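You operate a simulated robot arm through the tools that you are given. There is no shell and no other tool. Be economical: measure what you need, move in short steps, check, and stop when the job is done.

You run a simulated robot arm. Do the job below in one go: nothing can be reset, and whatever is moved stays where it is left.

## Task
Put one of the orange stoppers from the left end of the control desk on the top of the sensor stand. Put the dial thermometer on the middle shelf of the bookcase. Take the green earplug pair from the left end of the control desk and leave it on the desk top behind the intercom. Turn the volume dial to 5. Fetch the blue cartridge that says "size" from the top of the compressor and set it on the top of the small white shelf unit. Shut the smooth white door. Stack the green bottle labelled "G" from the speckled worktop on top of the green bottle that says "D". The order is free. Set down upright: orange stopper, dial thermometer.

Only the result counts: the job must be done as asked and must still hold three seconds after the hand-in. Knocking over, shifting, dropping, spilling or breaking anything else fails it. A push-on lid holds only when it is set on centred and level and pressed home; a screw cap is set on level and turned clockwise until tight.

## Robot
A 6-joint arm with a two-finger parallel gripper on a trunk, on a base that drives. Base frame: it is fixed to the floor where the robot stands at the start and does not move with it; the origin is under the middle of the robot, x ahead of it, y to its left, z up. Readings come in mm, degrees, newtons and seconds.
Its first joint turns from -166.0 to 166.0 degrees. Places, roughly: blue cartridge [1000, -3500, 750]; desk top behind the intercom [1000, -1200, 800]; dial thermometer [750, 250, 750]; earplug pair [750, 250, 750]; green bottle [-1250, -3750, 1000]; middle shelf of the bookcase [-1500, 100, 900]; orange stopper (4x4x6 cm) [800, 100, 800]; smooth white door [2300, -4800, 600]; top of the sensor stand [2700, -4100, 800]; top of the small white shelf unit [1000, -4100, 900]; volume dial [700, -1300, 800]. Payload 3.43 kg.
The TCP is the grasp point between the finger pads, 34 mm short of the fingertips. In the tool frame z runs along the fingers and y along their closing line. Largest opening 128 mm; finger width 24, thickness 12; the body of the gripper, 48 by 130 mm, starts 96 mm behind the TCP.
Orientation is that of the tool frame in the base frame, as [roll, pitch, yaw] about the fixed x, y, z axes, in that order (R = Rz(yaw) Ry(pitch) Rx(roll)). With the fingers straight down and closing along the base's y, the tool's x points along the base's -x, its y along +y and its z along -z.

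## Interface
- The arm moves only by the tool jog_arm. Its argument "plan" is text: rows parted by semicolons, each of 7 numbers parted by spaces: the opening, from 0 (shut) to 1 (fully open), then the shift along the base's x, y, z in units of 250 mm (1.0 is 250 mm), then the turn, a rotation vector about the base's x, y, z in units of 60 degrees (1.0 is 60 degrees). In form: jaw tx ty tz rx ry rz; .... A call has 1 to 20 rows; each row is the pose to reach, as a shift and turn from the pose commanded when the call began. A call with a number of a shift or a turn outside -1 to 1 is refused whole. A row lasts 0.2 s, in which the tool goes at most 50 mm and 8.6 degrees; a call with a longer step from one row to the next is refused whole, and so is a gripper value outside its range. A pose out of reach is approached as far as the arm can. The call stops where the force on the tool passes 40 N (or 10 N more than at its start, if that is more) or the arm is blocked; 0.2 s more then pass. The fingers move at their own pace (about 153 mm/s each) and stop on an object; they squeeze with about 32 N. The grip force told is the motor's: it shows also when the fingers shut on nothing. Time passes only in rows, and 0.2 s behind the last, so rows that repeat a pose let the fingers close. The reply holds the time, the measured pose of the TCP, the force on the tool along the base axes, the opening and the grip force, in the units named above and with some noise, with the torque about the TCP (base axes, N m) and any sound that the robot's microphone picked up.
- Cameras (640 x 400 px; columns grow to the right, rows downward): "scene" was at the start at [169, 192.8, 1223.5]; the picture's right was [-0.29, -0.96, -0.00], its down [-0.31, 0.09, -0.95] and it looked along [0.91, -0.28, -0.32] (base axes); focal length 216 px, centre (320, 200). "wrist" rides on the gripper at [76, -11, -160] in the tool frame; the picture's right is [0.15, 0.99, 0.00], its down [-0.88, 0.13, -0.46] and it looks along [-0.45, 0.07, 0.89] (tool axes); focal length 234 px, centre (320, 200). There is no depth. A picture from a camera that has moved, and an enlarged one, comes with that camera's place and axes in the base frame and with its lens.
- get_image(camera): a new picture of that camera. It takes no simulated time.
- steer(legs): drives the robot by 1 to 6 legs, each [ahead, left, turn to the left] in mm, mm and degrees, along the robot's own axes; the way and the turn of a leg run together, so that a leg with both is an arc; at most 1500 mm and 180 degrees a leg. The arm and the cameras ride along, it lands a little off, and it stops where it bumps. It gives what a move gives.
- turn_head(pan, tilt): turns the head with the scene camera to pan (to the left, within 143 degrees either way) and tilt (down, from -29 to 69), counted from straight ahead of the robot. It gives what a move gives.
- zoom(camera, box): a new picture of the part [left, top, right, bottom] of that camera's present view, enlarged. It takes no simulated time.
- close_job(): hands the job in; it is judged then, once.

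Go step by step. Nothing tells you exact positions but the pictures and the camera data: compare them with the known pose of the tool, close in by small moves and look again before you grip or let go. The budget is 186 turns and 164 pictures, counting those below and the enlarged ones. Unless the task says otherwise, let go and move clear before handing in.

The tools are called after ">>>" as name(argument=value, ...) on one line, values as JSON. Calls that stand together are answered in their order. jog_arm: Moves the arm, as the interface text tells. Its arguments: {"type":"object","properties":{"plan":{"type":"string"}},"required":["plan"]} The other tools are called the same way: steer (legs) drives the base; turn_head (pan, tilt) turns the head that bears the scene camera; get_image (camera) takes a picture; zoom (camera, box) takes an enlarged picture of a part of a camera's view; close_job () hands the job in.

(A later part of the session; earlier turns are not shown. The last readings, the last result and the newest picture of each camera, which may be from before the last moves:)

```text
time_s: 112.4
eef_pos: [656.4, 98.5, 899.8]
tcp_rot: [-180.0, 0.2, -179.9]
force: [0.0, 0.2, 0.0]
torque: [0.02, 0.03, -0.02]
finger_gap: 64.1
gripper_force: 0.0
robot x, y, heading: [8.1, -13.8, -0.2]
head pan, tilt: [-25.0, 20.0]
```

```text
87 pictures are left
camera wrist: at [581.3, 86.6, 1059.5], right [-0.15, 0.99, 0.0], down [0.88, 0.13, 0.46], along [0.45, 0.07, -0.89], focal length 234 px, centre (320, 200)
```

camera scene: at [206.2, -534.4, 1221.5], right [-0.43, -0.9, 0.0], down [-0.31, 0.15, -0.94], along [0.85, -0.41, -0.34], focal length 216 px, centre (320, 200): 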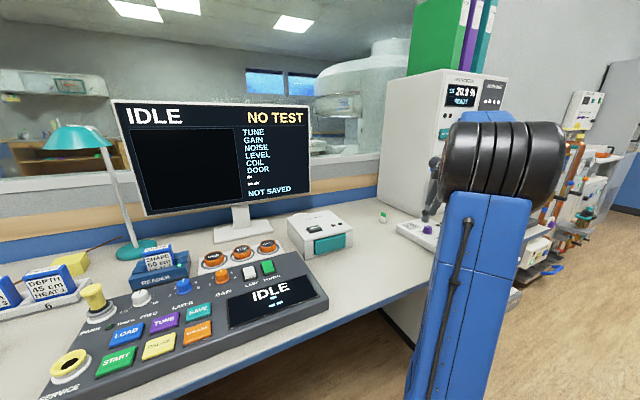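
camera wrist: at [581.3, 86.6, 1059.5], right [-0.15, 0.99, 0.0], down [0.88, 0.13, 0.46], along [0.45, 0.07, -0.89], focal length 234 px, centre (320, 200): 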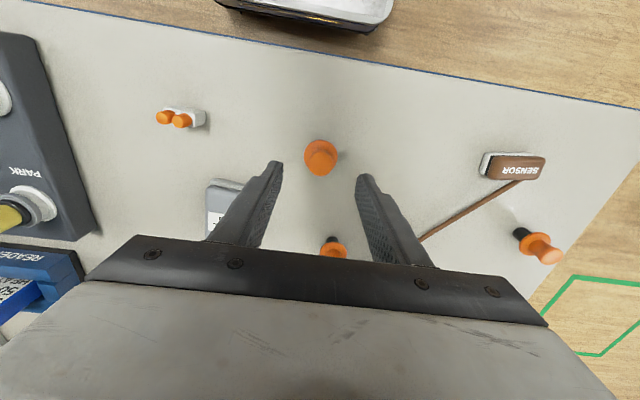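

>>> jog_arm(plan=".5 .01 .007 -.15 0 0 0;.5 .01 .007 -.26 0 0 0;.5 .01 .007 -.292 0 0 0;.5 .01 .007 -.292 0 0 0")

>>> get_image(camera="wrist")

```text
time_s: 113.4
eef_pos: [660.9, 99.4, 825.3]
tcp_rot: [-180.0, 0.1, -180.0]
force: [-0.3, 0.2, -0.6]
torque: [-0.01, 0.0, -0.04]
finger_gap: 63.9
gripper_force: 0.1
robot x, y, heading: [5.8, -14.6, -0.5]
head pan, tilt: [-25.0, 20.0]
```

```text
86 pictures are left
camera wrist: at [584.7, 88.1, 986.6], right [-0.15, 0.99, 0.0], down [0.88, 0.13, 0.46], along [0.45, 0.07, -0.89], focal length 234 px, centre (320, 200)
```

wrist: 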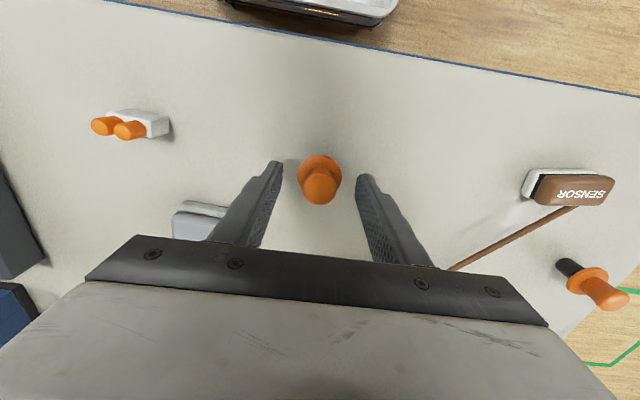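

>>> jog_arm(plan=".35 -.006 .002 .004 0 0 0;.15 -.006 .002 .004 0 0 0;.1 -.006 .002 .004 0 0 0;.1 -.006 .002 .004 0 0 0")

>>> get_image(camera="wrist")

```text
time_s: 114.4
eef_pos: [658.5, 101.0, 827.1]
tcp_rot: [-180.0, 0.0, -179.9]
force: [0.4, -0.2, 0.1]
torque: [-0.04, 0.0, 0.02]
finger_gap: 21.4
gripper_force: 32.8
robot x, y, heading: [2.9, -12.7, -0.5]
head pan, tilt: [-25.0, 20.0]
```

```text
85 pictures are left
camera wrist: at [583.1, 88.6, 987.9], right [-0.15, 0.99, 0.0], down [0.88, 0.13, 0.46], along [0.45, 0.07, -0.89], focal length 234 px, centre (320, 200)
```

wrist: 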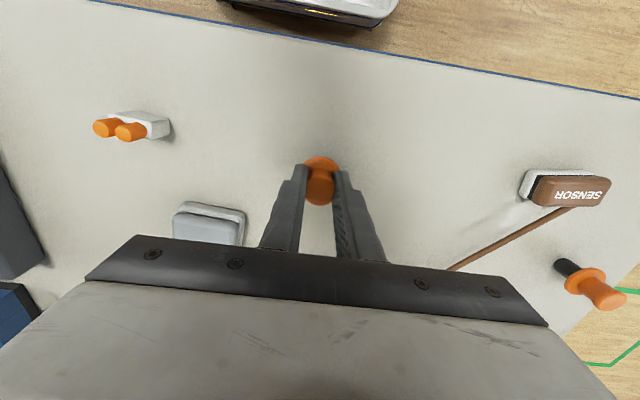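

Gripped. Lifting and retracting.

>>> jog_arm(plan=".1 0 0 .1 0 0 0;.1 0 0 .25 0 0 0;.1 0 0 .43 0 0 0;.1 -.08 -.05 .55 0 0 0;.1 -.2 -.1 .65 0 0 0;.1 -.32 -.15 .75 0 0 0;.1 -.44 -.2 .85 0 0 0;.1 -.56 -.3 .95 0 0 0")

>>> get_image(camera="wrist")

```text
time_s: 116.2
eef_pos: [518.9, 24.2, 1064.1]
tcp_rot: [-180.0, 0.1, -179.8]
force: [0.5, -0.6, 0.1]
torque: [0.0, 0.06, 0.0]
finger_gap: 21.2
gripper_force: 32.0
robot x, y, heading: [10.8, -11.8, -0.1]
head pan, tilt: [-25.0, 20.0]
```

```text
84 pictures are left
camera wrist: at [443.8, 12.9, 1225.5], right [-0.15, 0.99, 0.0], down [0.88, 0.13, 0.46], along [0.45, 0.07, -0.89], focal length 234 px, centre (320, 200)
```

wrist: 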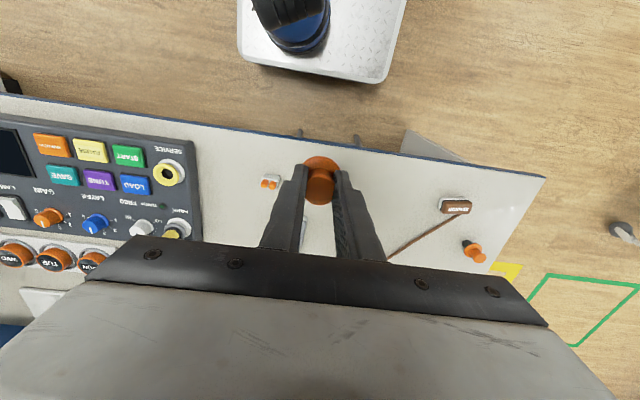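

Held. Driving down the aisle toward the far area.

>>> steer(legs=[[-200, 0, 0], [0, -1300, 0], [0, -1300, 0]])

>>> turn_head(pan=-45, tilt=15)

>>> get_image(camera="scene")

>>> turn_head(pan=-110, tilt=15)

>>> get_image(camera="scene")

```text
time_s: 130.0
eef_pos: [293.5, -2564.3, 1065.4]
tcp_rot: [-180.0, 0.1, -179.9]
force: [0.4, 0.6, 0.2]
torque: [0.03, 0.02, -0.04]
finger_gap: 21.3
gripper_force: 31.6
robot x, y, heading: [-217.6, -2605.0, -0.4]
head pan, tilt: [-25.0, 20.0]
```

```text
time_s: 130.9
eef_pos: [294.1, -2564.7, 1065.5]
tcp_rot: [180.0, 0.2, -179.9]
force: [0.2, 0.7, -1.0]
torque: [0.01, 0.0, 0.01]
finger_gap: 21.2
gripper_force: 32.3
robot x, y, heading: [-220.1, -2602.9, -0.6]
head pan, tilt: [-45.0, 15.0]
```

```text
83 pictures are left
camera scene: at [-70.9, -2449.9, 1229.6], right [-0.71, -0.7, 0.0], down [-0.18, 0.18, -0.97], along [0.68, -0.69, -0.26], focal length 216 px, centre (320, 200)
```

scene: 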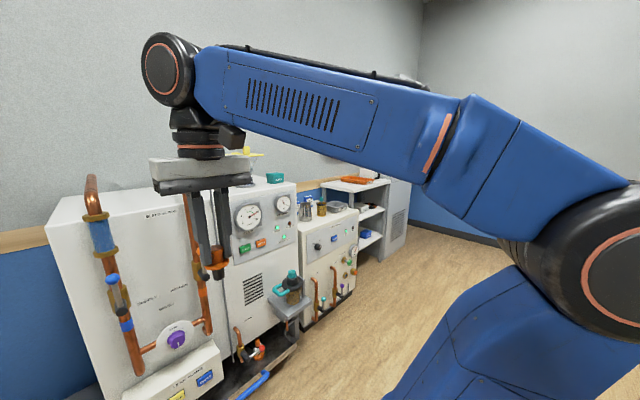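

```text
time_s: 132.2
eef_pos: [293.4, -2563.6, 1065.3]
tcp_rot: [-180.0, 0.1, -179.9]
force: [-0.5, 0.1, -1.1]
torque: [0.03, 0.02, 0.0]
finger_gap: 21.2
gripper_force: 31.8
robot x, y, heading: [-220.9, -2604.0, -0.1]
head pan, tilt: [-110.0, 15.0]
```

```text
82 pictures are left
camera scene: at [-169.1, -2470.9, 1229.6], right [-0.94, 0.35, 0.0], down [0.09, 0.24, -0.97], along [-0.34, -0.91, -0.26], focal length 216 px, centre (320, 200)
```

scene: 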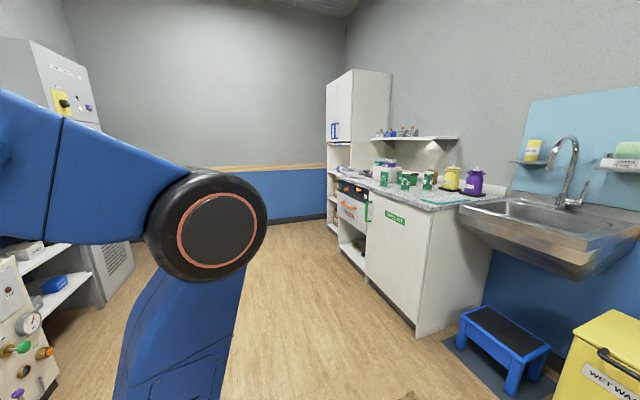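

Continuing further along the aisle to find the stand and door.

>>> steer(legs=[[0, -1300, 0]])

>>> turn_head(pan=-20, tilt=15)

>>> get_image(camera="scene")

>>> turn_head(pan=-60, tilt=15)

>>> get_image(camera="scene")

```text
time_s: 138.7
eef_pos: [287.0, -3852.6, 1064.2]
tcp_rot: [-179.9, 0.1, -179.5]
force: [-0.7, -0.6, -0.1]
torque: [-0.01, 0.01, 0.0]
finger_gap: 21.2
gripper_force: 32.3
robot x, y, heading: [-227.0, -3893.0, -0.1]
head pan, tilt: [-110.0, 15.0]
```

```text
time_s: 140.4
eef_pos: [286.5, -3852.6, 1064.0]
tcp_rot: [-179.9, 0.2, -179.5]
force: [0.6, -0.2, -0.9]
torque: [0.03, 0.02, 0.01]
finger_gap: 21.2
gripper_force: 32.3
robot x, y, heading: [-226.6, -3893.2, -0.3]
head pan, tilt: [-20.0, 15.0]
```

```text
81 pictures are left
camera scene: at [-56.9, -3706.7, 1229.6], right [-0.34, -0.94, 0.0], down [-0.24, 0.09, -0.97], along [0.91, -0.33, -0.26], focal length 216 px, centre (320, 200)
```

scene: 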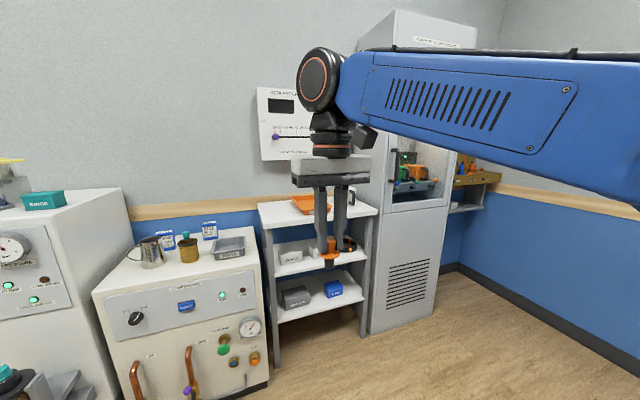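

```text
time_s: 141.4
eef_pos: [287.3, -3853.3, 1065.2]
tcp_rot: [180.0, 0.1, -179.7]
force: [-0.1, -0.4, -0.8]
torque: [-0.02, 0.01, 0.02]
finger_gap: 21.2
gripper_force: 32.1
robot x, y, heading: [-225.4, -3894.9, -0.2]
head pan, tilt: [-60.0, 15.0]
```

```text
80 pictures are left
camera scene: at [-98.0, -3755.4, 1229.6], right [-0.87, -0.5, 0.0], down [-0.13, 0.22, -0.97], along [0.48, -0.84, -0.26], focal length 216 px, centre (320, 200)
```

scene: 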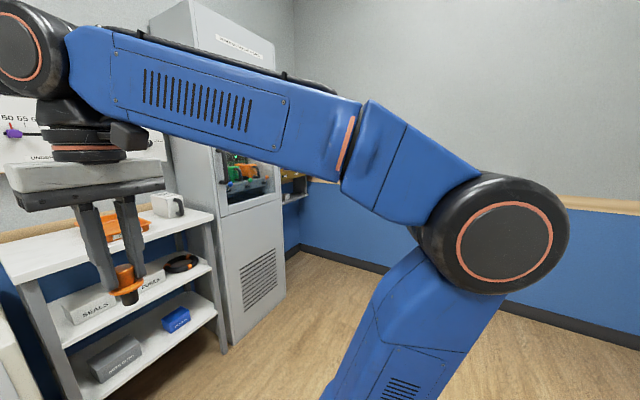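

The compressor and white shelf unit are here. The stand and door must be further, past the grey cabinet; going on.

>>> steer(legs=[[0, -1150, 0]])

>>> turn_head(pan=-15, tilt=15)

>>> get_image(camera="scene")

```text
time_s: 147.3
eef_pos: [283.7, -5001.2, 1063.9]
tcp_rot: [-179.9, 0.0, -179.8]
force: [-0.1, 0.5, 0.0]
torque: [0.0, 0.0, 0.02]
finger_gap: 21.1
gripper_force: 32.3
robot x, y, heading: [-228.4, -5040.0, -0.5]
head pan, tilt: [-60.0, 15.0]
```

```text
time_s: 148.4
eef_pos: [283.4, -4999.6, 1064.3]
tcp_rot: [180.0, 0.1, -179.6]
force: [0.3, 1.2, -0.2]
torque: [0.0, 0.03, -0.02]
finger_gap: 21.0
gripper_force: 32.2
robot x, y, heading: [-230.3, -5040.2, -0.2]
head pan, tilt: [-15.0, 15.0]
```

```text
79 pictures are left
camera scene: at [-57.5, -4845.4, 1229.6], right [-0.26, -0.96, 0.0], down [-0.25, 0.07, -0.97], along [0.93, -0.25, -0.26], focal length 216 px, centre (320, 200)
```

scene: 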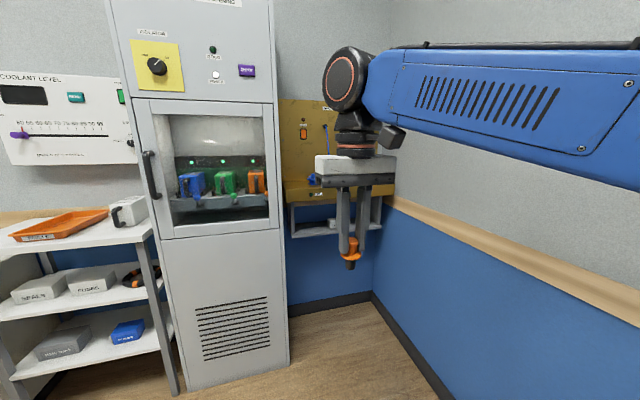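

A wall closes this side, so the stand and door must be in the room behind the window, reached from the left end. I'll drive back and look there.

>>> steer(legs=[[0, 1500, 0], [0, 1500, 0], [0, 1500, 0], [0, 1200, 0]])

>>> turn_head(pan=25, tilt=15)

>>> get_image(camera="scene")

```text
time_s: 175.4
eef_pos: [348.8, 654.3, 1065.0]
tcp_rot: [-179.9, 0.1, 178.8]
force: [0.1, 0.0, -0.5]
torque: [0.03, -0.01, 0.0]
finger_gap: 21.3
gripper_force: 32.1
robot x, y, heading: [-165.5, 628.1, -1.6]
head pan, tilt: [-15.0, 15.0]
```

```text
time_s: 176.5
eef_pos: [348.0, 654.1, 1063.6]
tcp_rot: [180.0, 0.0, 178.8]
force: [0.2, 0.5, -0.4]
torque: [0.0, 0.02, 0.01]
finger_gap: 21.2
gripper_force: 32.1
robot x, y, heading: [-161.7, 627.7, -1.5]
head pan, tilt: [25.0, 15.0]
```

```text
78 pictures are left
camera scene: at [8.3, 881.4, 1229.6], right [0.39, -0.92, 0.0], down [-0.24, -0.1, -0.97], along [0.89, 0.38, -0.26], focal length 216 px, centre (320, 200)
```

scene: 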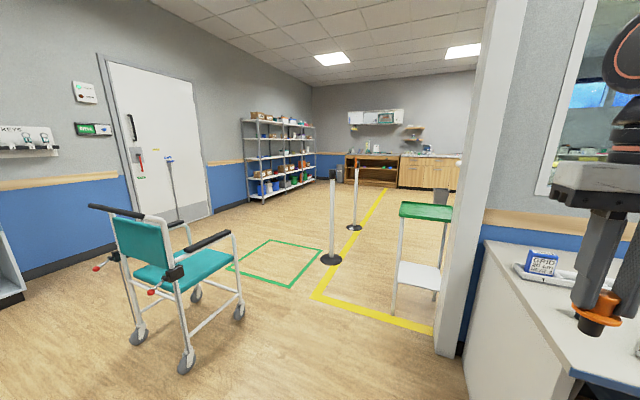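

There is a lane at y≈900–1600 between the tray table and the stanchions into the room behind the window. I'll line up at y≈1250 and look.

>>> steer(legs=[[0, 0, 1.5], [0, 625, 0], [700, 0, 0]])

>>> turn_head(pan=0, tilt=25)

>>> get_image(camera="scene")

```text
time_s: 183.8
eef_pos: [1052.5, 1290.8, 1064.3]
tcp_rot: [179.9, 0.1, -179.7]
force: [-0.6, -0.9, 0.0]
torque: [-0.04, -0.04, 0.0]
finger_gap: 21.1
gripper_force: 31.6
robot x, y, heading: [538.8, 1248.5, -0.2]
head pan, tilt: [25.0, 15.0]
```

```text
time_s: 184.7
eef_pos: [1051.9, 1290.4, 1065.2]
tcp_rot: [180.0, 0.0, -179.6]
force: [0.0, 0.0, 0.0]
torque: [0.05, -0.03, -0.02]
finger_gap: 21.0
gripper_force: 31.6
robot x, y, heading: [538.7, 1248.6, -0.3]
head pan, tilt: [0.0, 25.0]
```

```text
77 pictures are left
camera scene: at [713.3, 1469.1, 1213.4], right [0.0, -1.0, 0.0], down [-0.42, 0.0, -0.91], along [0.91, 0.0, -0.42], focal length 216 px, centre (320, 200)
```

scene: 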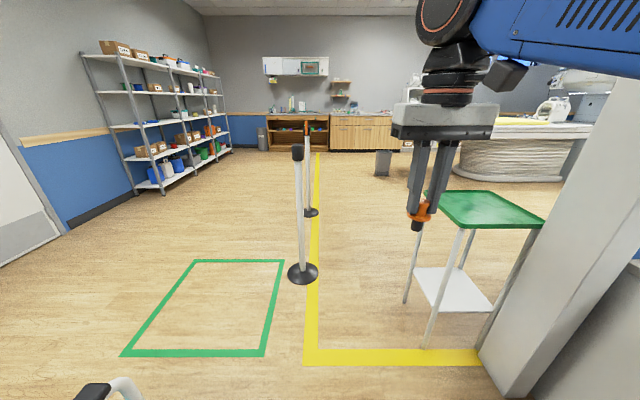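

The gap may be tight, so I'll look down at my own base to measure its width.

>>> turn_head(pan=-30, tilt=69)

>>> get_image(camera="scene")

>>> turn_head(pan=-143, tilt=60)

>>> get_image(camera="scene")

```text
time_s: 185.8
eef_pos: [1053.3, 1289.9, 1064.3]
tcp_rot: [-179.9, 0.1, -179.7]
force: [0.1, -0.8, -1.4]
torque: [0.01, 0.0, -0.04]
finger_gap: 21.0
gripper_force: 31.8
robot x, y, heading: [538.8, 1251.7, -0.2]
head pan, tilt: [-30.0, 68.8]
```

```text
76 pictures are left
camera scene: at [669.6, 1441.2, 1154.0], right [-0.5, -0.86, 0.0], down [-0.81, 0.47, -0.36], along [0.31, -0.18, -0.93], focal length 216 px, centre (320, 200)
```

scene: 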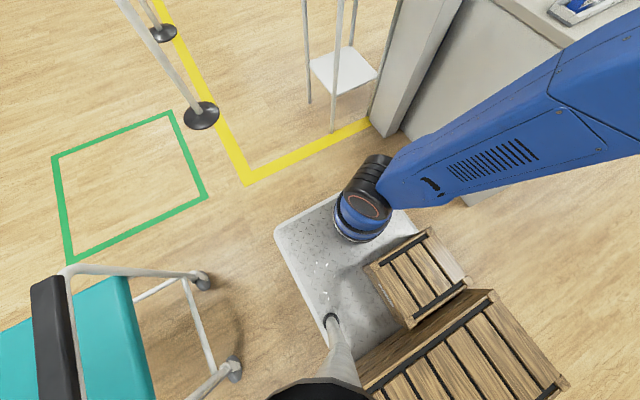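

```text
time_s: 187.7
eef_pos: [1051.3, 1290.3, 1064.0]
tcp_rot: [180.0, 0.1, -179.6]
force: [-0.2, 1.6, -0.3]
torque: [0.01, 0.0, -0.01]
finger_gap: 21.2
gripper_force: 31.6
robot x, y, heading: [541.2, 1247.5, -0.1]
head pan, tilt: [-143.0, 60.0]
```

```text
75 pictures are left
camera scene: at [567.8, 1429.3, 1163.3], right [-0.6, 0.8, 0.0], down [0.69, 0.52, -0.5], along [-0.4, -0.3, -0.87], focal length 216 px, centre (320, 200)
```

scene: 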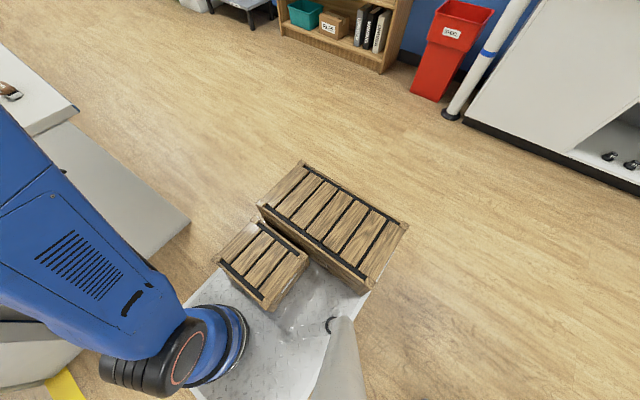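

Base half-width is about 260 mm. The straight lane is tight (≈540), but crossing diagonally at −22° through (1848, 1211) gives about 595 mm. I'll set up for that line.

>>> steer(legs=[[560, 150, 0], [0, 0, -22], [150, 0, 0], [0, 108, 0]])

>>> turn_head(pan=0, tilt=45)

>>> get_image(camera="scene")

```text
time_s: 193.9
eef_pos: [1774.9, 1288.2, 1065.3]
tcp_rot: [-180.0, 0.1, 158.5]
force: [-0.5, 0.2, -0.5]
torque: [-0.01, -0.01, 0.01]
finger_gap: 21.3
gripper_force: 32.0
robot x, y, heading: [1280.5, 1446.3, -22.0]
head pan, tilt: [-143.0, 60.0]
```

```text
time_s: 196.2
eef_pos: [1774.9, 1288.9, 1065.1]
tcp_rot: [-180.0, 0.0, 158.5]
force: [-0.3, -1.1, -0.1]
torque: [0.0, 0.0, 0.0]
finger_gap: 21.2
gripper_force: 32.0
robot x, y, heading: [1288.7, 1440.8, -22.2]
head pan, tilt: [0.0, 45.0]
```

```text
74 pictures are left
camera scene: at [1516.7, 1584.8, 1182.8], right [-0.38, -0.93, 0.0], down [-0.66, 0.27, -0.71], along [0.66, -0.27, -0.71], focal length 216 px, centre (320, 200)
```

scene: 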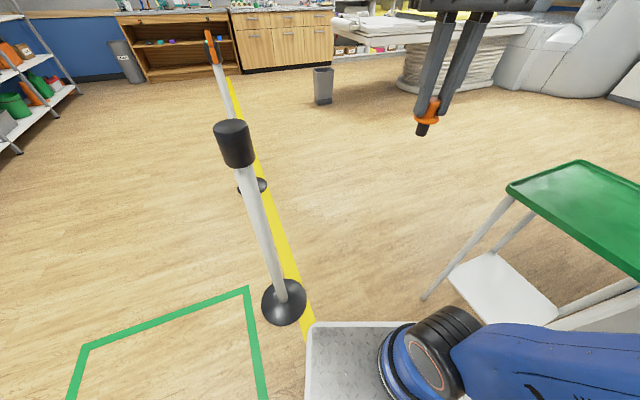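

Measured margins: 27 mm to the stanchion and 74 mm to the table. I'll strafe right 23 mm and drive through in two checks.

>>> steer(legs=[[0, -23, 0], [350, 0, 0]])

>>> get_image(camera="scene")

```text
time_s: 198.9
eef_pos: [2091.9, 1138.4, 1064.7]
tcp_rot: [180.0, 0.0, 158.7]
force: [0.5, -0.6, 0.2]
torque: [-0.01, -0.02, 0.01]
finger_gap: 21.2
gripper_force: 32.4
robot x, y, heading: [1598.8, 1288.1, -22.0]
head pan, tilt: [0.0, 45.0]
```

```text
73 pictures are left
camera scene: at [1832.6, 1433.3, 1182.8], right [-0.37, -0.93, 0.0], down [-0.66, 0.26, -0.71], along [0.66, -0.26, -0.71], focal length 216 px, centre (320, 200)
```

scene: 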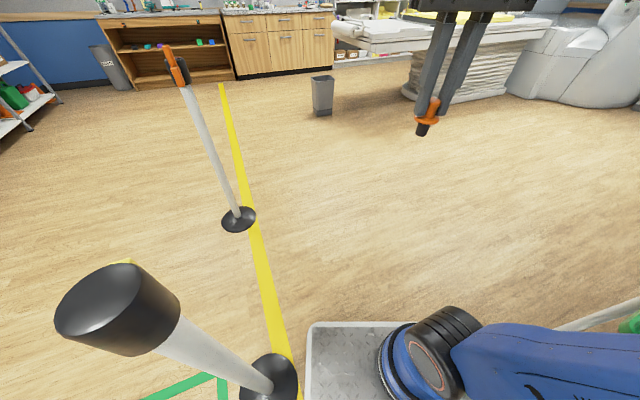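

Margin to the stanchion is about 45 mm. Continuing forward.

>>> steer(legs=[[1100, 0, 0]])

>>> turn_head(pan=-45, tilt=15)

>>> get_image(camera="scene")

```text
time_s: 204.5
eef_pos: [3105.9, 726.8, 1064.2]
tcp_rot: [180.0, 0.1, 158.5]
force: [-0.2, -1.1, -0.1]
torque: [-0.03, 0.03, 0.01]
finger_gap: 21.2
gripper_force: 31.8
robot x, y, heading: [2614.4, 878.8, -22.1]
head pan, tilt: [0.0, 45.0]
```

```text
time_s: 205.6
eef_pos: [3105.7, 727.3, 1064.8]
tcp_rot: [-179.8, 0.0, 158.5]
force: [0.8, 1.5, -0.3]
torque: [0.0, -0.03, 0.02]
finger_gap: 21.2
gripper_force: 32.4
robot x, y, heading: [2615.2, 879.5, -22.1]
head pan, tilt: [-45.0, 15.0]
```

```text
72 pictures are left
camera scene: at [2809.4, 967.6, 1229.6], right [-0.92, -0.39, 0.0], down [-0.1, 0.24, -0.97], along [0.38, -0.89, -0.26], focal length 216 px, centre (320, 200)
```

scene: 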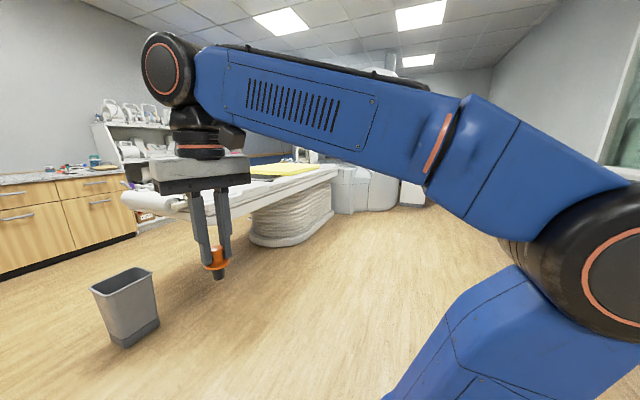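

Through. Now I turn to face −y and drive down the scanner room.

>>> steer(legs=[[0, 0, -67.9], [1450, -200, 0], [1300, 0, 0]])

>>> turn_head(pan=0, tilt=15)

>>> get_image(camera="scene")

```text
time_s: 222.0
eef_pos: [2493.8, -2388.8, 1064.2]
tcp_rot: [-179.8, 0.1, 91.9]
force: [-0.7, 0.1, 0.4]
torque: [-0.01, -0.03, -0.01]
finger_gap: 21.2
gripper_force: 32.0
robot x, y, heading: [2437.5, -1875.2, -88.9]
head pan, tilt: [-45.0, 15.0]
```

```text
time_s: 223.1
eef_pos: [2492.7, -2388.3, 1064.7]
tcp_rot: [-179.9, 0.1, 91.9]
force: [0.9, 0.2, -0.5]
torque: [0.0, -0.04, 0.02]
finger_gap: 21.2
gripper_force: 32.2
robot x, y, heading: [2437.8, -1876.2, -88.9]
head pan, tilt: [0.0, 15.0]
```

```text
71 pictures are left
camera scene: at [2662.3, -2046.8, 1229.6], right [-1.0, -0.02, 0.0], down [-0.01, 0.26, -0.97], along [0.02, -0.97, -0.26], focal length 216 px, centre (320, 200)
```

scene: 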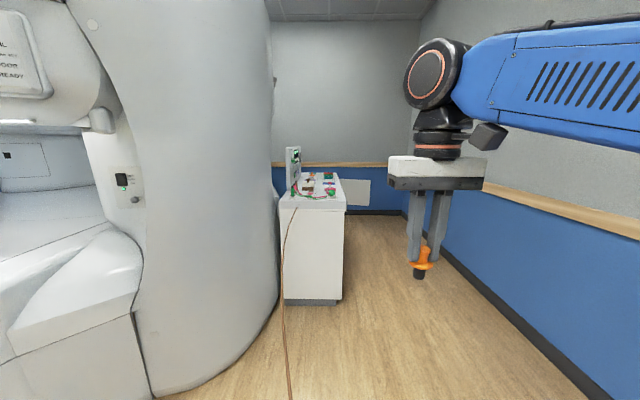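

I see a white cart, with a white panel beyond it (the door area). I'll zoom in.

>>> zoom(camera="scene", box=[260, 130, 420, 230])

```text
4.00 times, centred on (340, 180) of scene
camera zoom: at [2662.3, -2046.8, 1229.6], right [-1.0, -0.02, 0.0], down [-0.01, 0.26, -0.97], along [0.02, -0.97, -0.26], focal length 866 px, centre (240, 280)
```

zoom: 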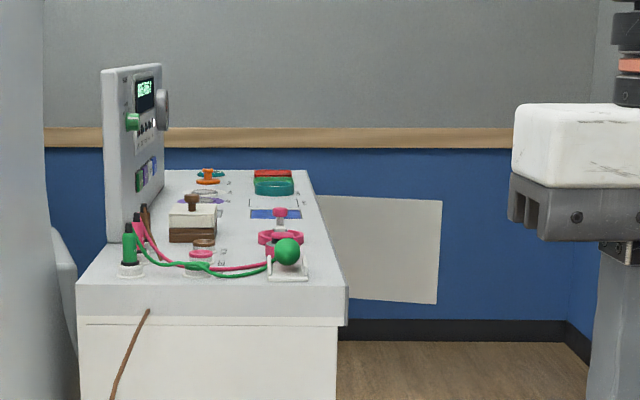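

The bench stands at x>2526 with the corridor on its −x side. I'll drive into the corridor alongside it.

>>> steer(legs=[[0, 0, -1.1], [0, -500, 0], [1400, 0, 0]])

>>> turn_head(pan=45, tilt=25)

>>> get_image(camera="scene")

```text
time_s: 233.0
eef_pos: [1977.9, -3784.5, 1064.7]
tcp_rot: [-179.9, 0.2, 90.6]
force: [0.6, -0.8, 0.4]
torque: [-0.02, 0.01, -0.01]
finger_gap: 20.8
gripper_force: 32.2
robot x, y, heading: [1936.2, -3270.3, -90.0]
head pan, tilt: [0.0, 15.0]
```

```text
time_s: 234.1
eef_pos: [1979.5, -3785.1, 1065.2]
tcp_rot: [-179.8, 0.1, 90.6]
force: [-0.5, 0.8, 0.2]
torque: [0.01, -0.02, 0.01]
finger_gap: 20.9
gripper_force: 31.8
robot x, y, heading: [1937.9, -3274.5, -90.1]
head pan, tilt: [45.0, 25.0]
```

```text
69 pictures are left
camera scene: at [2221.4, -3418.8, 1213.4], right [-0.71, -0.71, 0.0], down [-0.3, 0.3, -0.91], along [0.64, -0.64, -0.42], focal length 216 px, centre (320, 200)
```

scene: 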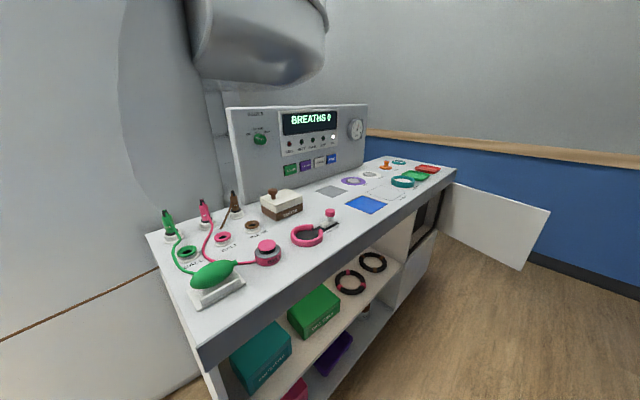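

>>> zoom(camera="scene", box=[140, 100, 460, 300])

>>> zoom(camera="scene", box=[330, 140, 570, 290])

```text
2.00 times, centred on (300, 200) of scene
camera zoom: at [2221.4, -3418.8, 1213.4], right [-0.71, -0.71, 0.0], down [-0.3, 0.3, -0.91], along [0.64, -0.64, -0.42], focal length 433 px, centre (360, 200)
```

zoom: 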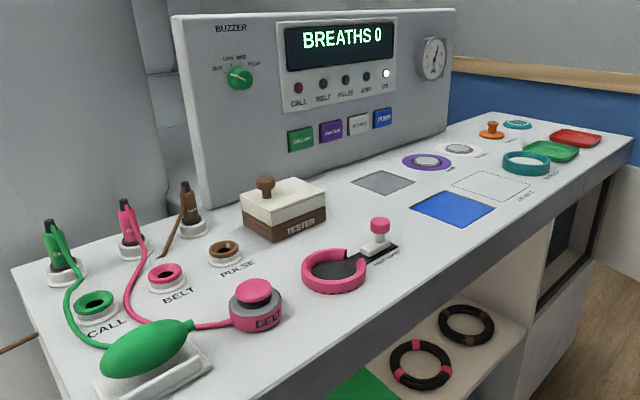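

```text
2.67 times, centred on (450, 215) of scene
camera zoom: at [2221.4, -3418.8, 1213.4], right [-0.71, -0.71, 0.0], down [-0.3, 0.3, -0.91], along [0.64, -0.64, -0.42], focal length 577 px, centre (-27, 160)
```

zoom: 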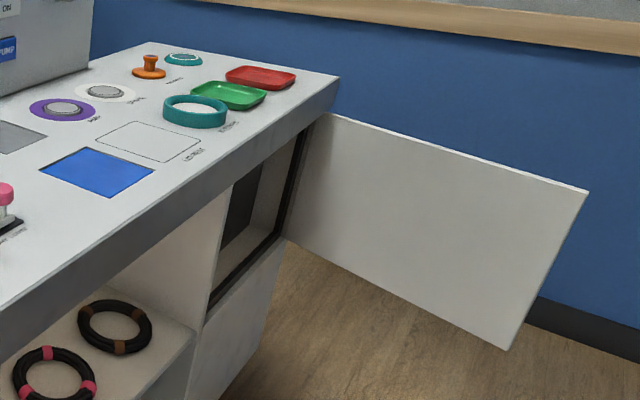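

I need to read the labels on the bench top. Driving further along and zooming.

>>> steer(legs=[[480, 0, 0]])

>>> turn_head(pan=75, tilt=30)

>>> get_image(camera="scene")

>>> zoom(camera="scene", box=[240, 140, 480, 290])

```text
time_s: 236.9
eef_pos: [1977.8, -4263.4, 1065.7]
tcp_rot: [180.0, 0.1, 90.6]
force: [0.1, -0.2, -0.9]
torque: [0.01, 0.0, 0.0]
finger_gap: 21.3
gripper_force: 31.6
robot x, y, heading: [1935.9, -3751.8, -90.0]
head pan, tilt: [45.0, 25.0]
```

```text
time_s: 237.9
eef_pos: [1979.8, -4263.8, 1065.2]
tcp_rot: [-180.0, 0.1, 90.5]
force: [0.7, -0.1, 0.1]
torque: [0.0, 0.01, -0.01]
finger_gap: 21.3
gripper_force: 32.2
robot x, y, heading: [1933.4, -3752.8, -90.2]
head pan, tilt: [75.0, 30.0]
```

```text
66 pictures are left
camera scene: at [2243.2, -3855.5, 1205.4], right [-0.26, -0.97, 0.0], down [-0.48, 0.13, -0.87], along [0.84, -0.23, -0.5], focal length 216 px, centre (320, 200)
```

scene: 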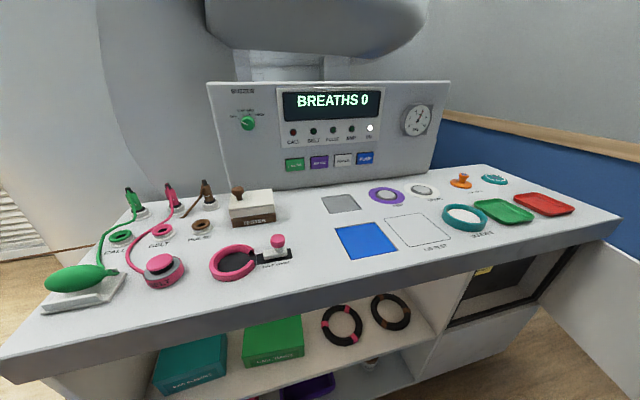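

```text
2.67 times, centred on (360, 215) of scene
camera zoom: at [2243.2, -3855.5, 1205.4], right [-0.26, -0.97, 0.0], down [-0.48, 0.13, -0.87], along [0.84, -0.23, -0.5], focal length 577 px, centre (213, 160)
```

zoom: 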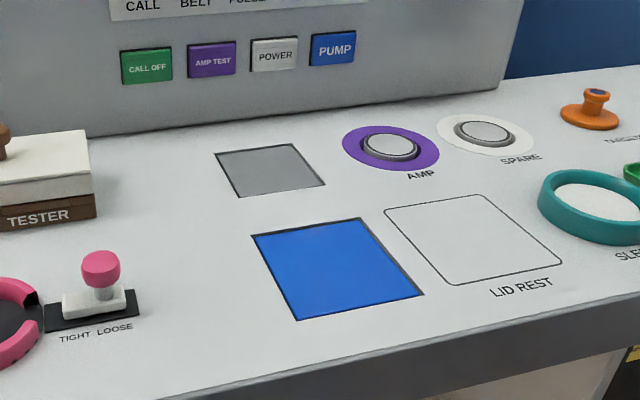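

>>> zoom(camera="scene", box=[430, 150, 590, 250])

>>> turn_head(pan=30, tilt=15)

>>> get_image(camera="scene")

```text
4.00 times, centred on (510, 200) of scene
camera zoom: at [2243.2, -3855.5, 1205.4], right [-0.26, -0.97, 0.0], down [-0.48, 0.13, -0.87], along [0.84, -0.23, -0.5], focal length 866 px, centre (-440, 200)
```

zoom: 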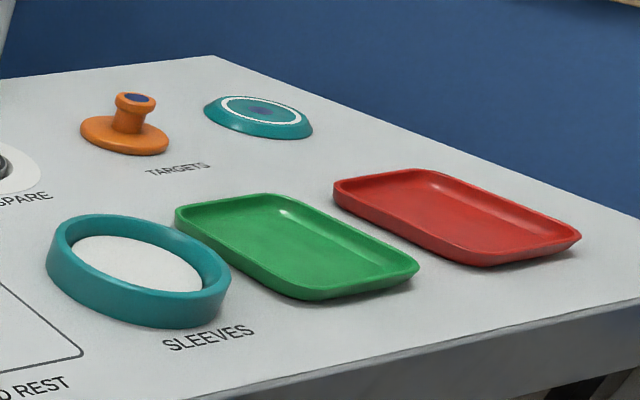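

```text
time_s: 239.0
eef_pos: [1978.3, -4263.7, 1064.8]
tcp_rot: [-179.9, 0.1, 90.5]
force: [0.0, -0.4, -1.3]
torque: [0.0, -0.01, 0.01]
finger_gap: 21.3
gripper_force: 32.5
robot x, y, heading: [1936.7, -3754.8, -90.2]
head pan, tilt: [30.0, 15.0]
```

```text
63 pictures are left
camera scene: at [2202.6, -3912.8, 1229.6], right [-0.87, -0.5, 0.0], down [-0.13, 0.22, -0.97], along [0.48, -0.84, -0.26], focal length 216 px, centre (320, 200)
```

scene: 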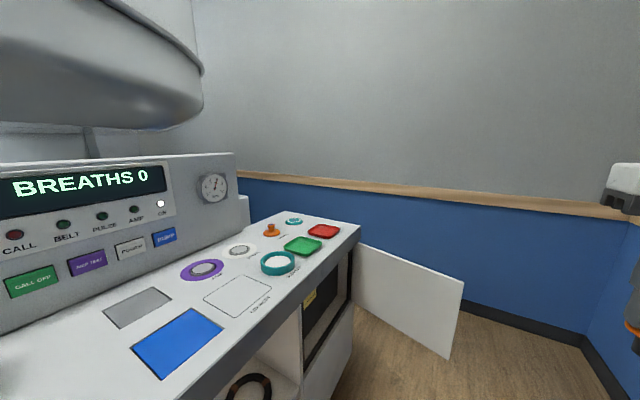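

The bench itself is the sensor (physio) stand: its top is at z≈843, and its cupboard door is the open white one. I'll set the stopper on the blank area near (2720, −3955). Swinging the arm to the left first.

>>> jog_arm(plan=".1 .05 .08 0 0 0 .14;.1 .1 .16 -.03 0 0 .28;.1 .2 .24 -.06 0 0 .42;.1 .3 .32 -.1 0 0 .56;.1 .4 .4 -.14 0 0 .7;.1 .5 .5 -.18 0 0 .84;.1 .6 .6 -.22 0 0 .96")

```text
time_s: 240.6
eef_pos: [2128.4, -4113.9, 1009.8]
tcp_rot: [-180.0, 0.1, 148.1]
force: [-0.6, 0.3, -0.4]
torque: [0.0, 0.0, -0.03]
finger_gap: 21.2
gripper_force: 32.1
robot x, y, heading: [1940.6, -3753.2, -89.9]
head pan, tilt: [30.0, 15.0]
```

>>> jog_arm(plan=".1 .1 .09 -.03 0 0 .13;.1 .22 .18 -.06 0 0 .26;.1 .34 .27 -.1 0 0 .39;.1 .46 .36 -.14 0 0 .52;.1 .58 .45 -.18 0 0 .52;.1 .7 .54 -.22 0 0 .52;.1 .85 .62 -.23 0 0 .52;.1 1 .64 -.23 0 0 .52")

>>> turn_head(pan=75, tilt=25)

>>> get_image(camera="scene")

>>> get_image(camera="wrist")

```text
time_s: 242.4
eef_pos: [2378.3, -3952.9, 952.2]
tcp_rot: [-180.0, 0.1, 179.4]
force: [-1.2, 0.6, -0.1]
torque: [-0.03, -0.03, 0.01]
finger_gap: 20.8
gripper_force: 31.8
robot x, y, heading: [1935.1, -3748.0, -89.9]
head pan, tilt: [30.0, 15.0]
```

```text
time_s: 243.5
eef_pos: [2379.3, -3952.5, 952.7]
tcp_rot: [-179.9, 0.1, 179.3]
force: [0.6, -0.1, 0.2]
torque: [-0.01, -0.01, 0.0]
finger_gap: 21.1
gripper_force: 31.3
robot x, y, heading: [1939.4, -3752.8, -90.2]
head pan, tilt: [75.0, 25.0]
```

```text
62 pictures are left
camera scene: at [2245.0, -3855.9, 1213.4], right [-0.26, -0.97, 0.0], down [-0.41, 0.11, -0.91], along [0.88, -0.24, -0.42], focal length 216 px, centre (320, 200)
```

scene: 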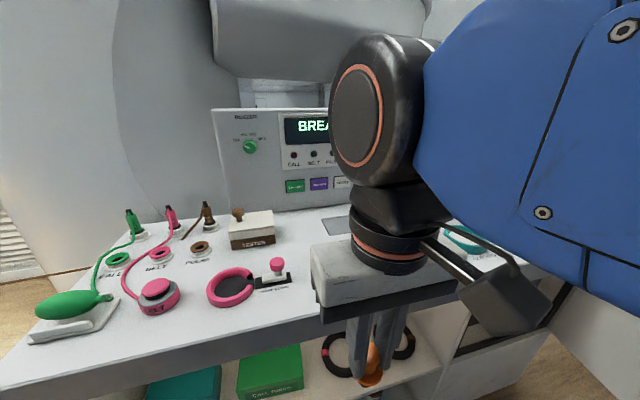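

```text
61 pictures are left
camera wrist: at [2303.5, -3963.4, 1113.1], right [-0.13, 0.99, 0.0], down [0.88, 0.12, 0.46], along [0.45, 0.06, -0.89], focal length 234 px, centre (320, 200)
```

wrist: 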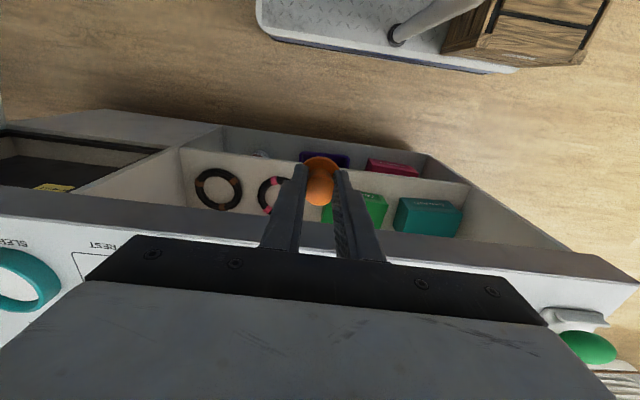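

>>> jog_arm(plan=".1 .18 0 0 0 0 0;.1 .36 0 0 0 0 0;.1 .54 0 0 0 0 0;.1 .72 -.01 0 0 0 0;.1 .9 -.01 0 0 0 0")

>>> get_image(camera="wrist")

>>> get_image(camera="scene")

```text
time_s: 244.7
eef_pos: [2603.0, -3955.0, 954.5]
tcp_rot: [179.9, 0.3, 179.2]
force: [0.3, 0.1, 0.7]
torque: [-0.01, -0.09, 0.02]
finger_gap: 21.1
gripper_force: 32.3
robot x, y, heading: [1932.0, -3750.9, -90.1]
head pan, tilt: [75.0, 25.0]
```

```text
60 pictures are left
camera wrist: at [2527.9, -3967.0, 1114.7], right [-0.13, 0.99, 0.0], down [0.88, 0.12, 0.46], along [0.45, 0.06, -0.89], focal length 234 px, centre (320, 200)
```

wrist: 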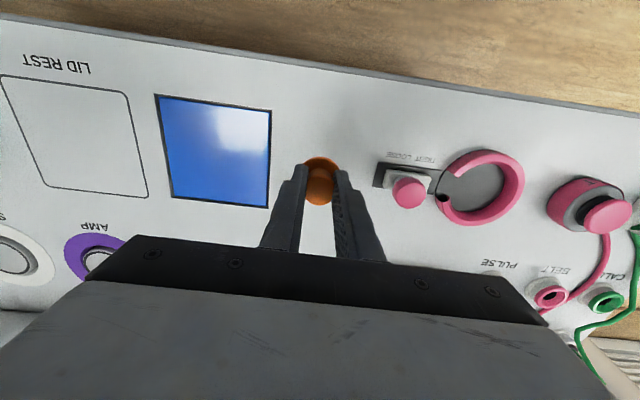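

```text
59 pictures are left
camera scene: at [2244.4, -3855.9, 1213.5], right [-0.26, -0.97, 0.0], down [-0.41, 0.11, -0.91], along [0.88, -0.24, -0.42], focal length 216 px, centre (320, 200)
```

scene: 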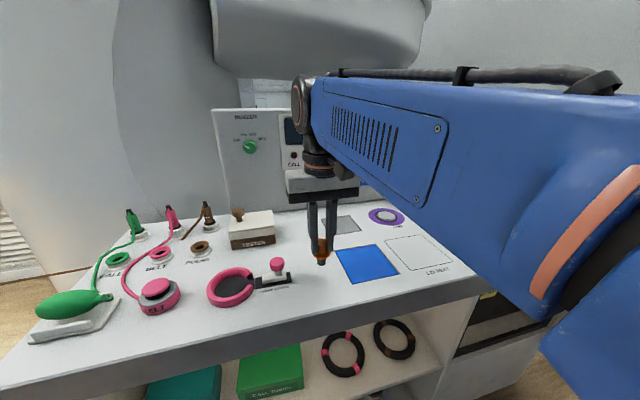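

The spot right below is free, between the blue square and the slider. Lowering.

>>> jog_arm(plan=".1 0 0 -.06 0 0 0;.1 0 0 -.11 0 0 0;.1 0 0 -.145 0 0 0;.1 0 0 -.145 0 0 0")

>>> zoom(camera="scene", box=[260, 180, 380, 290])

```text
time_s: 245.7
eef_pos: [2602.9, -3955.3, 917.8]
tcp_rot: [-179.9, 0.2, 179.3]
force: [2.1, 0.5, 28.6]
torque: [-0.01, -0.2, -0.02]
finger_gap: 21.5
gripper_force: 31.9
robot x, y, heading: [1936.3, -3749.5, -89.9]
head pan, tilt: [75.0, 25.0]
```

```text
3.64 times, centred on (320, 235) of scene
camera zoom: at [2244.4, -3855.6, 1213.6], right [-0.26, -0.97, 0.0], down [-0.41, 0.11, -0.91], along [0.88, -0.24, -0.42], focal length 787 px, centre (320, 73)
```

zoom: 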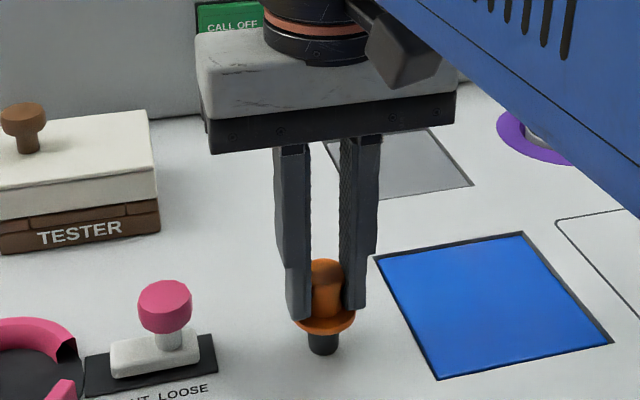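

Contact already (28 N). Ease up 1.5 mm, release and lift.

>>> jog_arm(plan=".1 0 0 .005 0 0 0;.25 0 0 .006 0 0 0;.4 0 0 .006 0 0 0;.45 0 0 .006 0 0 0;.45 0 0 .08 0 0 0;.45 0 0 .2 0 0 0;.45 0 0 .3 0 0 0")

>>> zoom(camera="scene", box=[260, 180, 380, 290])

```text
time_s: 247.3
eef_pos: [2604.3, -3955.9, 991.9]
tcp_rot: [-180.0, 0.2, 179.3]
force: [-0.6, 0.2, -0.3]
torque: [0.03, 0.03, 0.0]
finger_gap: 58.0
gripper_force: 0.0
robot x, y, heading: [1936.3, -3753.2, -90.0]
head pan, tilt: [75.0, 25.0]
```

```text
3.64 times, centred on (320, 235) of scene
camera zoom: at [2245.1, -3855.8, 1213.4], right [-0.26, -0.97, 0.0], down [-0.41, 0.11, -0.91], along [0.88, -0.24, -0.42], focal length 787 px, centre (320, 73)
```

zoom: 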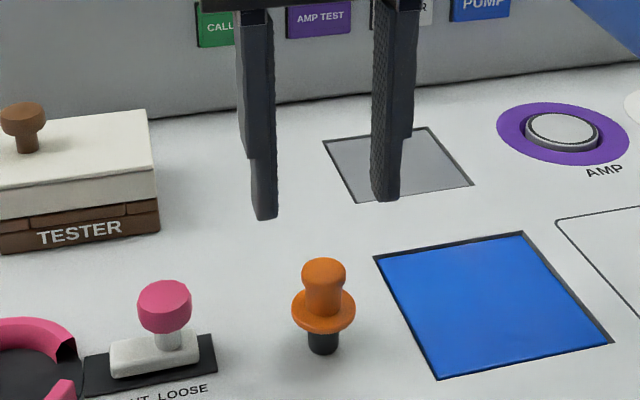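

Stopper stands upright. Next the door: hinge ≈(2515, −4820), free edge ≈(2100, −4676), top z≈788, open about 70°. I'll retract, shut the fingers and go over behind it.

>>> jog_arm(plan=".2 -.1 0 .1 0 0 0;0 -.28 0 .14 0 0 0;0 -.46 0 .14 0 0 0;0 -.64 0 .14 0 0 0;0 -.82 0 .14 0 0 0;0 -1 0 .14 0 0 0;0 -1 -.19 .14 0 0 0;0 -1 -.38 .14 0 0 0;0 -1 -.57 .14 0 0 0;0 -1 -.76 .14 0 0 0;0 -1 -.95 .14 0 0 0")

```text
time_s: 249.7
eef_pos: [2353.7, -4194.0, 1026.7]
tcp_rot: [-179.8, 0.1, 179.5]
force: [-0.8, 0.9, 0.0]
torque: [-0.02, -0.04, -0.01]
finger_gap: 0.0
gripper_force: 32.0
robot x, y, heading: [1938.3, -3749.9, -90.0]
head pan, tilt: [75.0, 25.0]
```

>>> jog_arm(plan="0 -.06 -.18 0 0 0 0;0 -.12 -.36 0 0 0 0;0 -.18 -.54 0 0 0 0;0 -.24 -.72 0 0 0 0;0 -.3 -.88 0 0 0 0;0 -.36 -1 0 0 0 0")

>>> jog_arm(plan="0 -.06 -.18 0 0 0 0;0 -.12 -.36 0 0 0 0;0 -.18 -.54 0 0 0 0;0 -.24 -.72 0 0 0 0;0 -.3 -.88 0 0 0 0;0 -.37 -1 0 0 0 0")

>>> turn_head(pan=20, tilt=30)

>>> get_image(camera="scene")

>>> get_image(camera="wrist")

```text
time_s: 251.1
eef_pos: [2263.1, -4442.9, 1026.7]
tcp_rot: [-179.9, 0.1, 179.3]
force: [0.0, 0.2, 0.2]
torque: [-0.04, -0.03, 0.01]
finger_gap: 0.0
gripper_force: 31.8
robot x, y, heading: [1934.2, -3754.2, -89.9]
head pan, tilt: [75.0, 25.0]
```

```text
time_s: 252.5
eef_pos: [2170.2, -4693.0, 1026.2]
tcp_rot: [-179.9, 0.1, 179.4]
force: [0.4, -0.3, 0.4]
torque: [-0.03, 0.0, 0.01]
finger_gap: 0.0
gripper_force: 32.2
robot x, y, heading: [1938.5, -3751.7, -90.3]
head pan, tilt: [75.0, 25.0]
```

```text
time_s: 253.8
eef_pos: [2169.5, -4693.1, 1025.9]
tcp_rot: [179.9, 0.0, 179.2]
force: [0.1, 0.0, 0.1]
torque: [-0.03, 0.0, 0.0]
finger_gap: 0.0
gripper_force: 31.7
robot x, y, heading: [1934.4, -3755.6, -89.7]
head pan, tilt: [20.0, 30.0]
```

```text
56 pictures are left
camera scene: at [2186.9, -3917.0, 1205.4], right [-0.94, -0.34, 0.0], down [-0.17, 0.47, -0.87], along [0.3, -0.81, -0.5], focal length 216 px, centre (320, 200)
```

scene: 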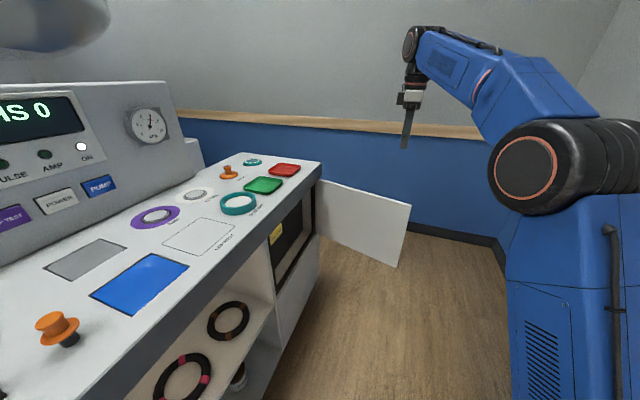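

```text
55 pictures are left
camera wrist: at [2095.1, -4703.6, 1186.3], right [-0.13, 0.99, 0.0], down [0.88, 0.12, 0.46], along [0.45, 0.06, -0.89], focal length 234 px, centre (320, 200)
```

wrist: 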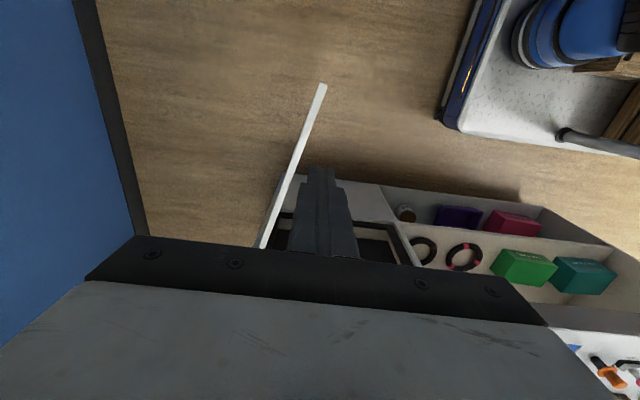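

Door line refined: free end (2101, −4699), hinge (2515, −4809). I'll move behind it and lower the closed fingers.

>>> jog_arm(plan="0 0 -.18 0 0 0 0;0 0 -.34 0 0 0 0;0 0 -.34 -.18 0 0 0;0 0 -.34 -.36 0 0 0;0 0 -.34 -.54 0 0 0;0 0 -.34 -.72 0 0 0;0 0 -.34 -.88 0 0 0;0 0 -.34 -1 0 0 0")

>>> get_image(camera="wrist")

>>> get_image(camera="scene")

```text
time_s: 255.6
eef_pos: [2169.6, -4778.0, 776.2]
tcp_rot: [-179.9, 0.2, 179.3]
force: [0.2, 0.2, 0.2]
torque: [0.0, 0.03, 0.04]
finger_gap: 0.0
gripper_force: 31.5
out of reach, approached as far as the arm can: row 2
robot x, y, heading: [1937.5, -3751.0, -89.8]
head pan, tilt: [20.0, 30.0]
```

```text
54 pictures are left
camera wrist: at [2095.0, -4788.6, 937.8], right [-0.13, 0.99, 0.0], down [0.88, 0.12, 0.46], along [0.45, 0.06, -0.89], focal length 234 px, centre (320, 200)
```

wrist: 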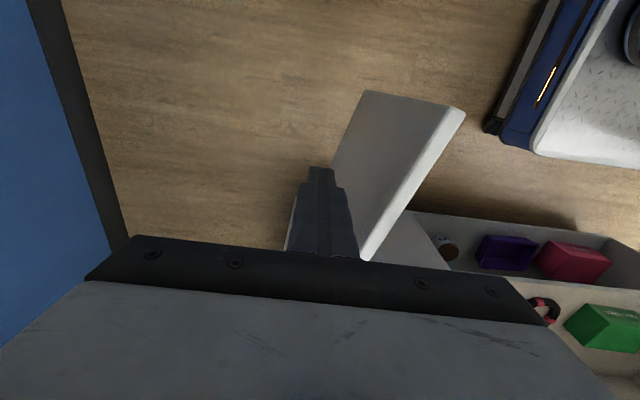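

```text
53 pictures are left
camera scene: at [2186.8, -3916.9, 1205.4], right [-0.94, -0.34, 0.0], down [-0.17, 0.47, -0.87], along [0.3, -0.81, -0.5], focal length 216 px, centre (320, 200)
```

scene: 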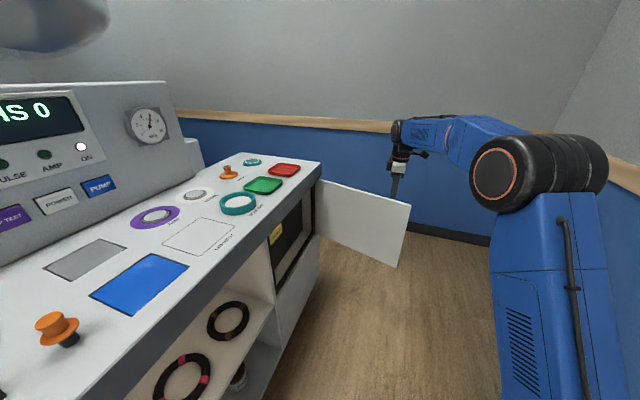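

Fingers are behind the door. Pushing it along its arc, first part.

>>> jog_arm(plan="0 -.008 .132 0 0 0 0;0 0 .26 0 0 0 0;0 .06 .424 0 0 0 0;0 .116 .54 0 0 0 0;0 .176 .648 0 0 0 0;0 .248 .748 0 0 0 0;0 .328 .84 0 0 0 0;0 .416 .928 0 0 0 0;0 .496 .992 0 0 0 0")

>>> get_image(camera="scene")

```text
time_s: 257.6
eef_pos: [2294.8, -4529.1, 777.0]
tcp_rot: [-180.0, 0.1, 179.3]
force: [0.0, -1.0, 0.2]
torque: [0.01, 0.02, 0.01]
finger_gap: 0.0
gripper_force: 31.8
robot x, y, heading: [1935.7, -3753.4, -90.1]
head pan, tilt: [20.0, 30.0]
```

```text
52 pictures are left
camera scene: at [2186.7, -3917.1, 1205.4], right [-0.94, -0.34, 0.0], down [-0.17, 0.47, -0.87], along [0.3, -0.81, -0.5], focal length 216 px, centre (320, 200)
```

scene: 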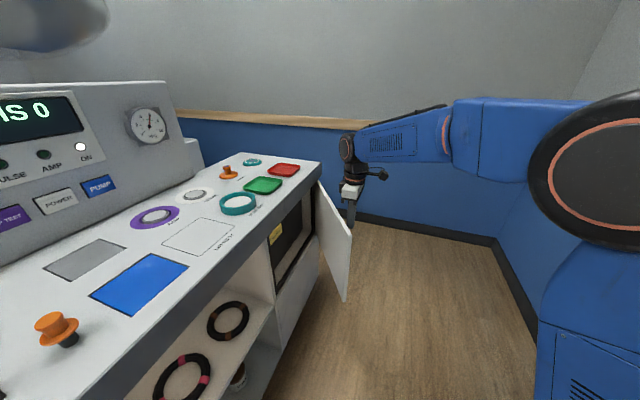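

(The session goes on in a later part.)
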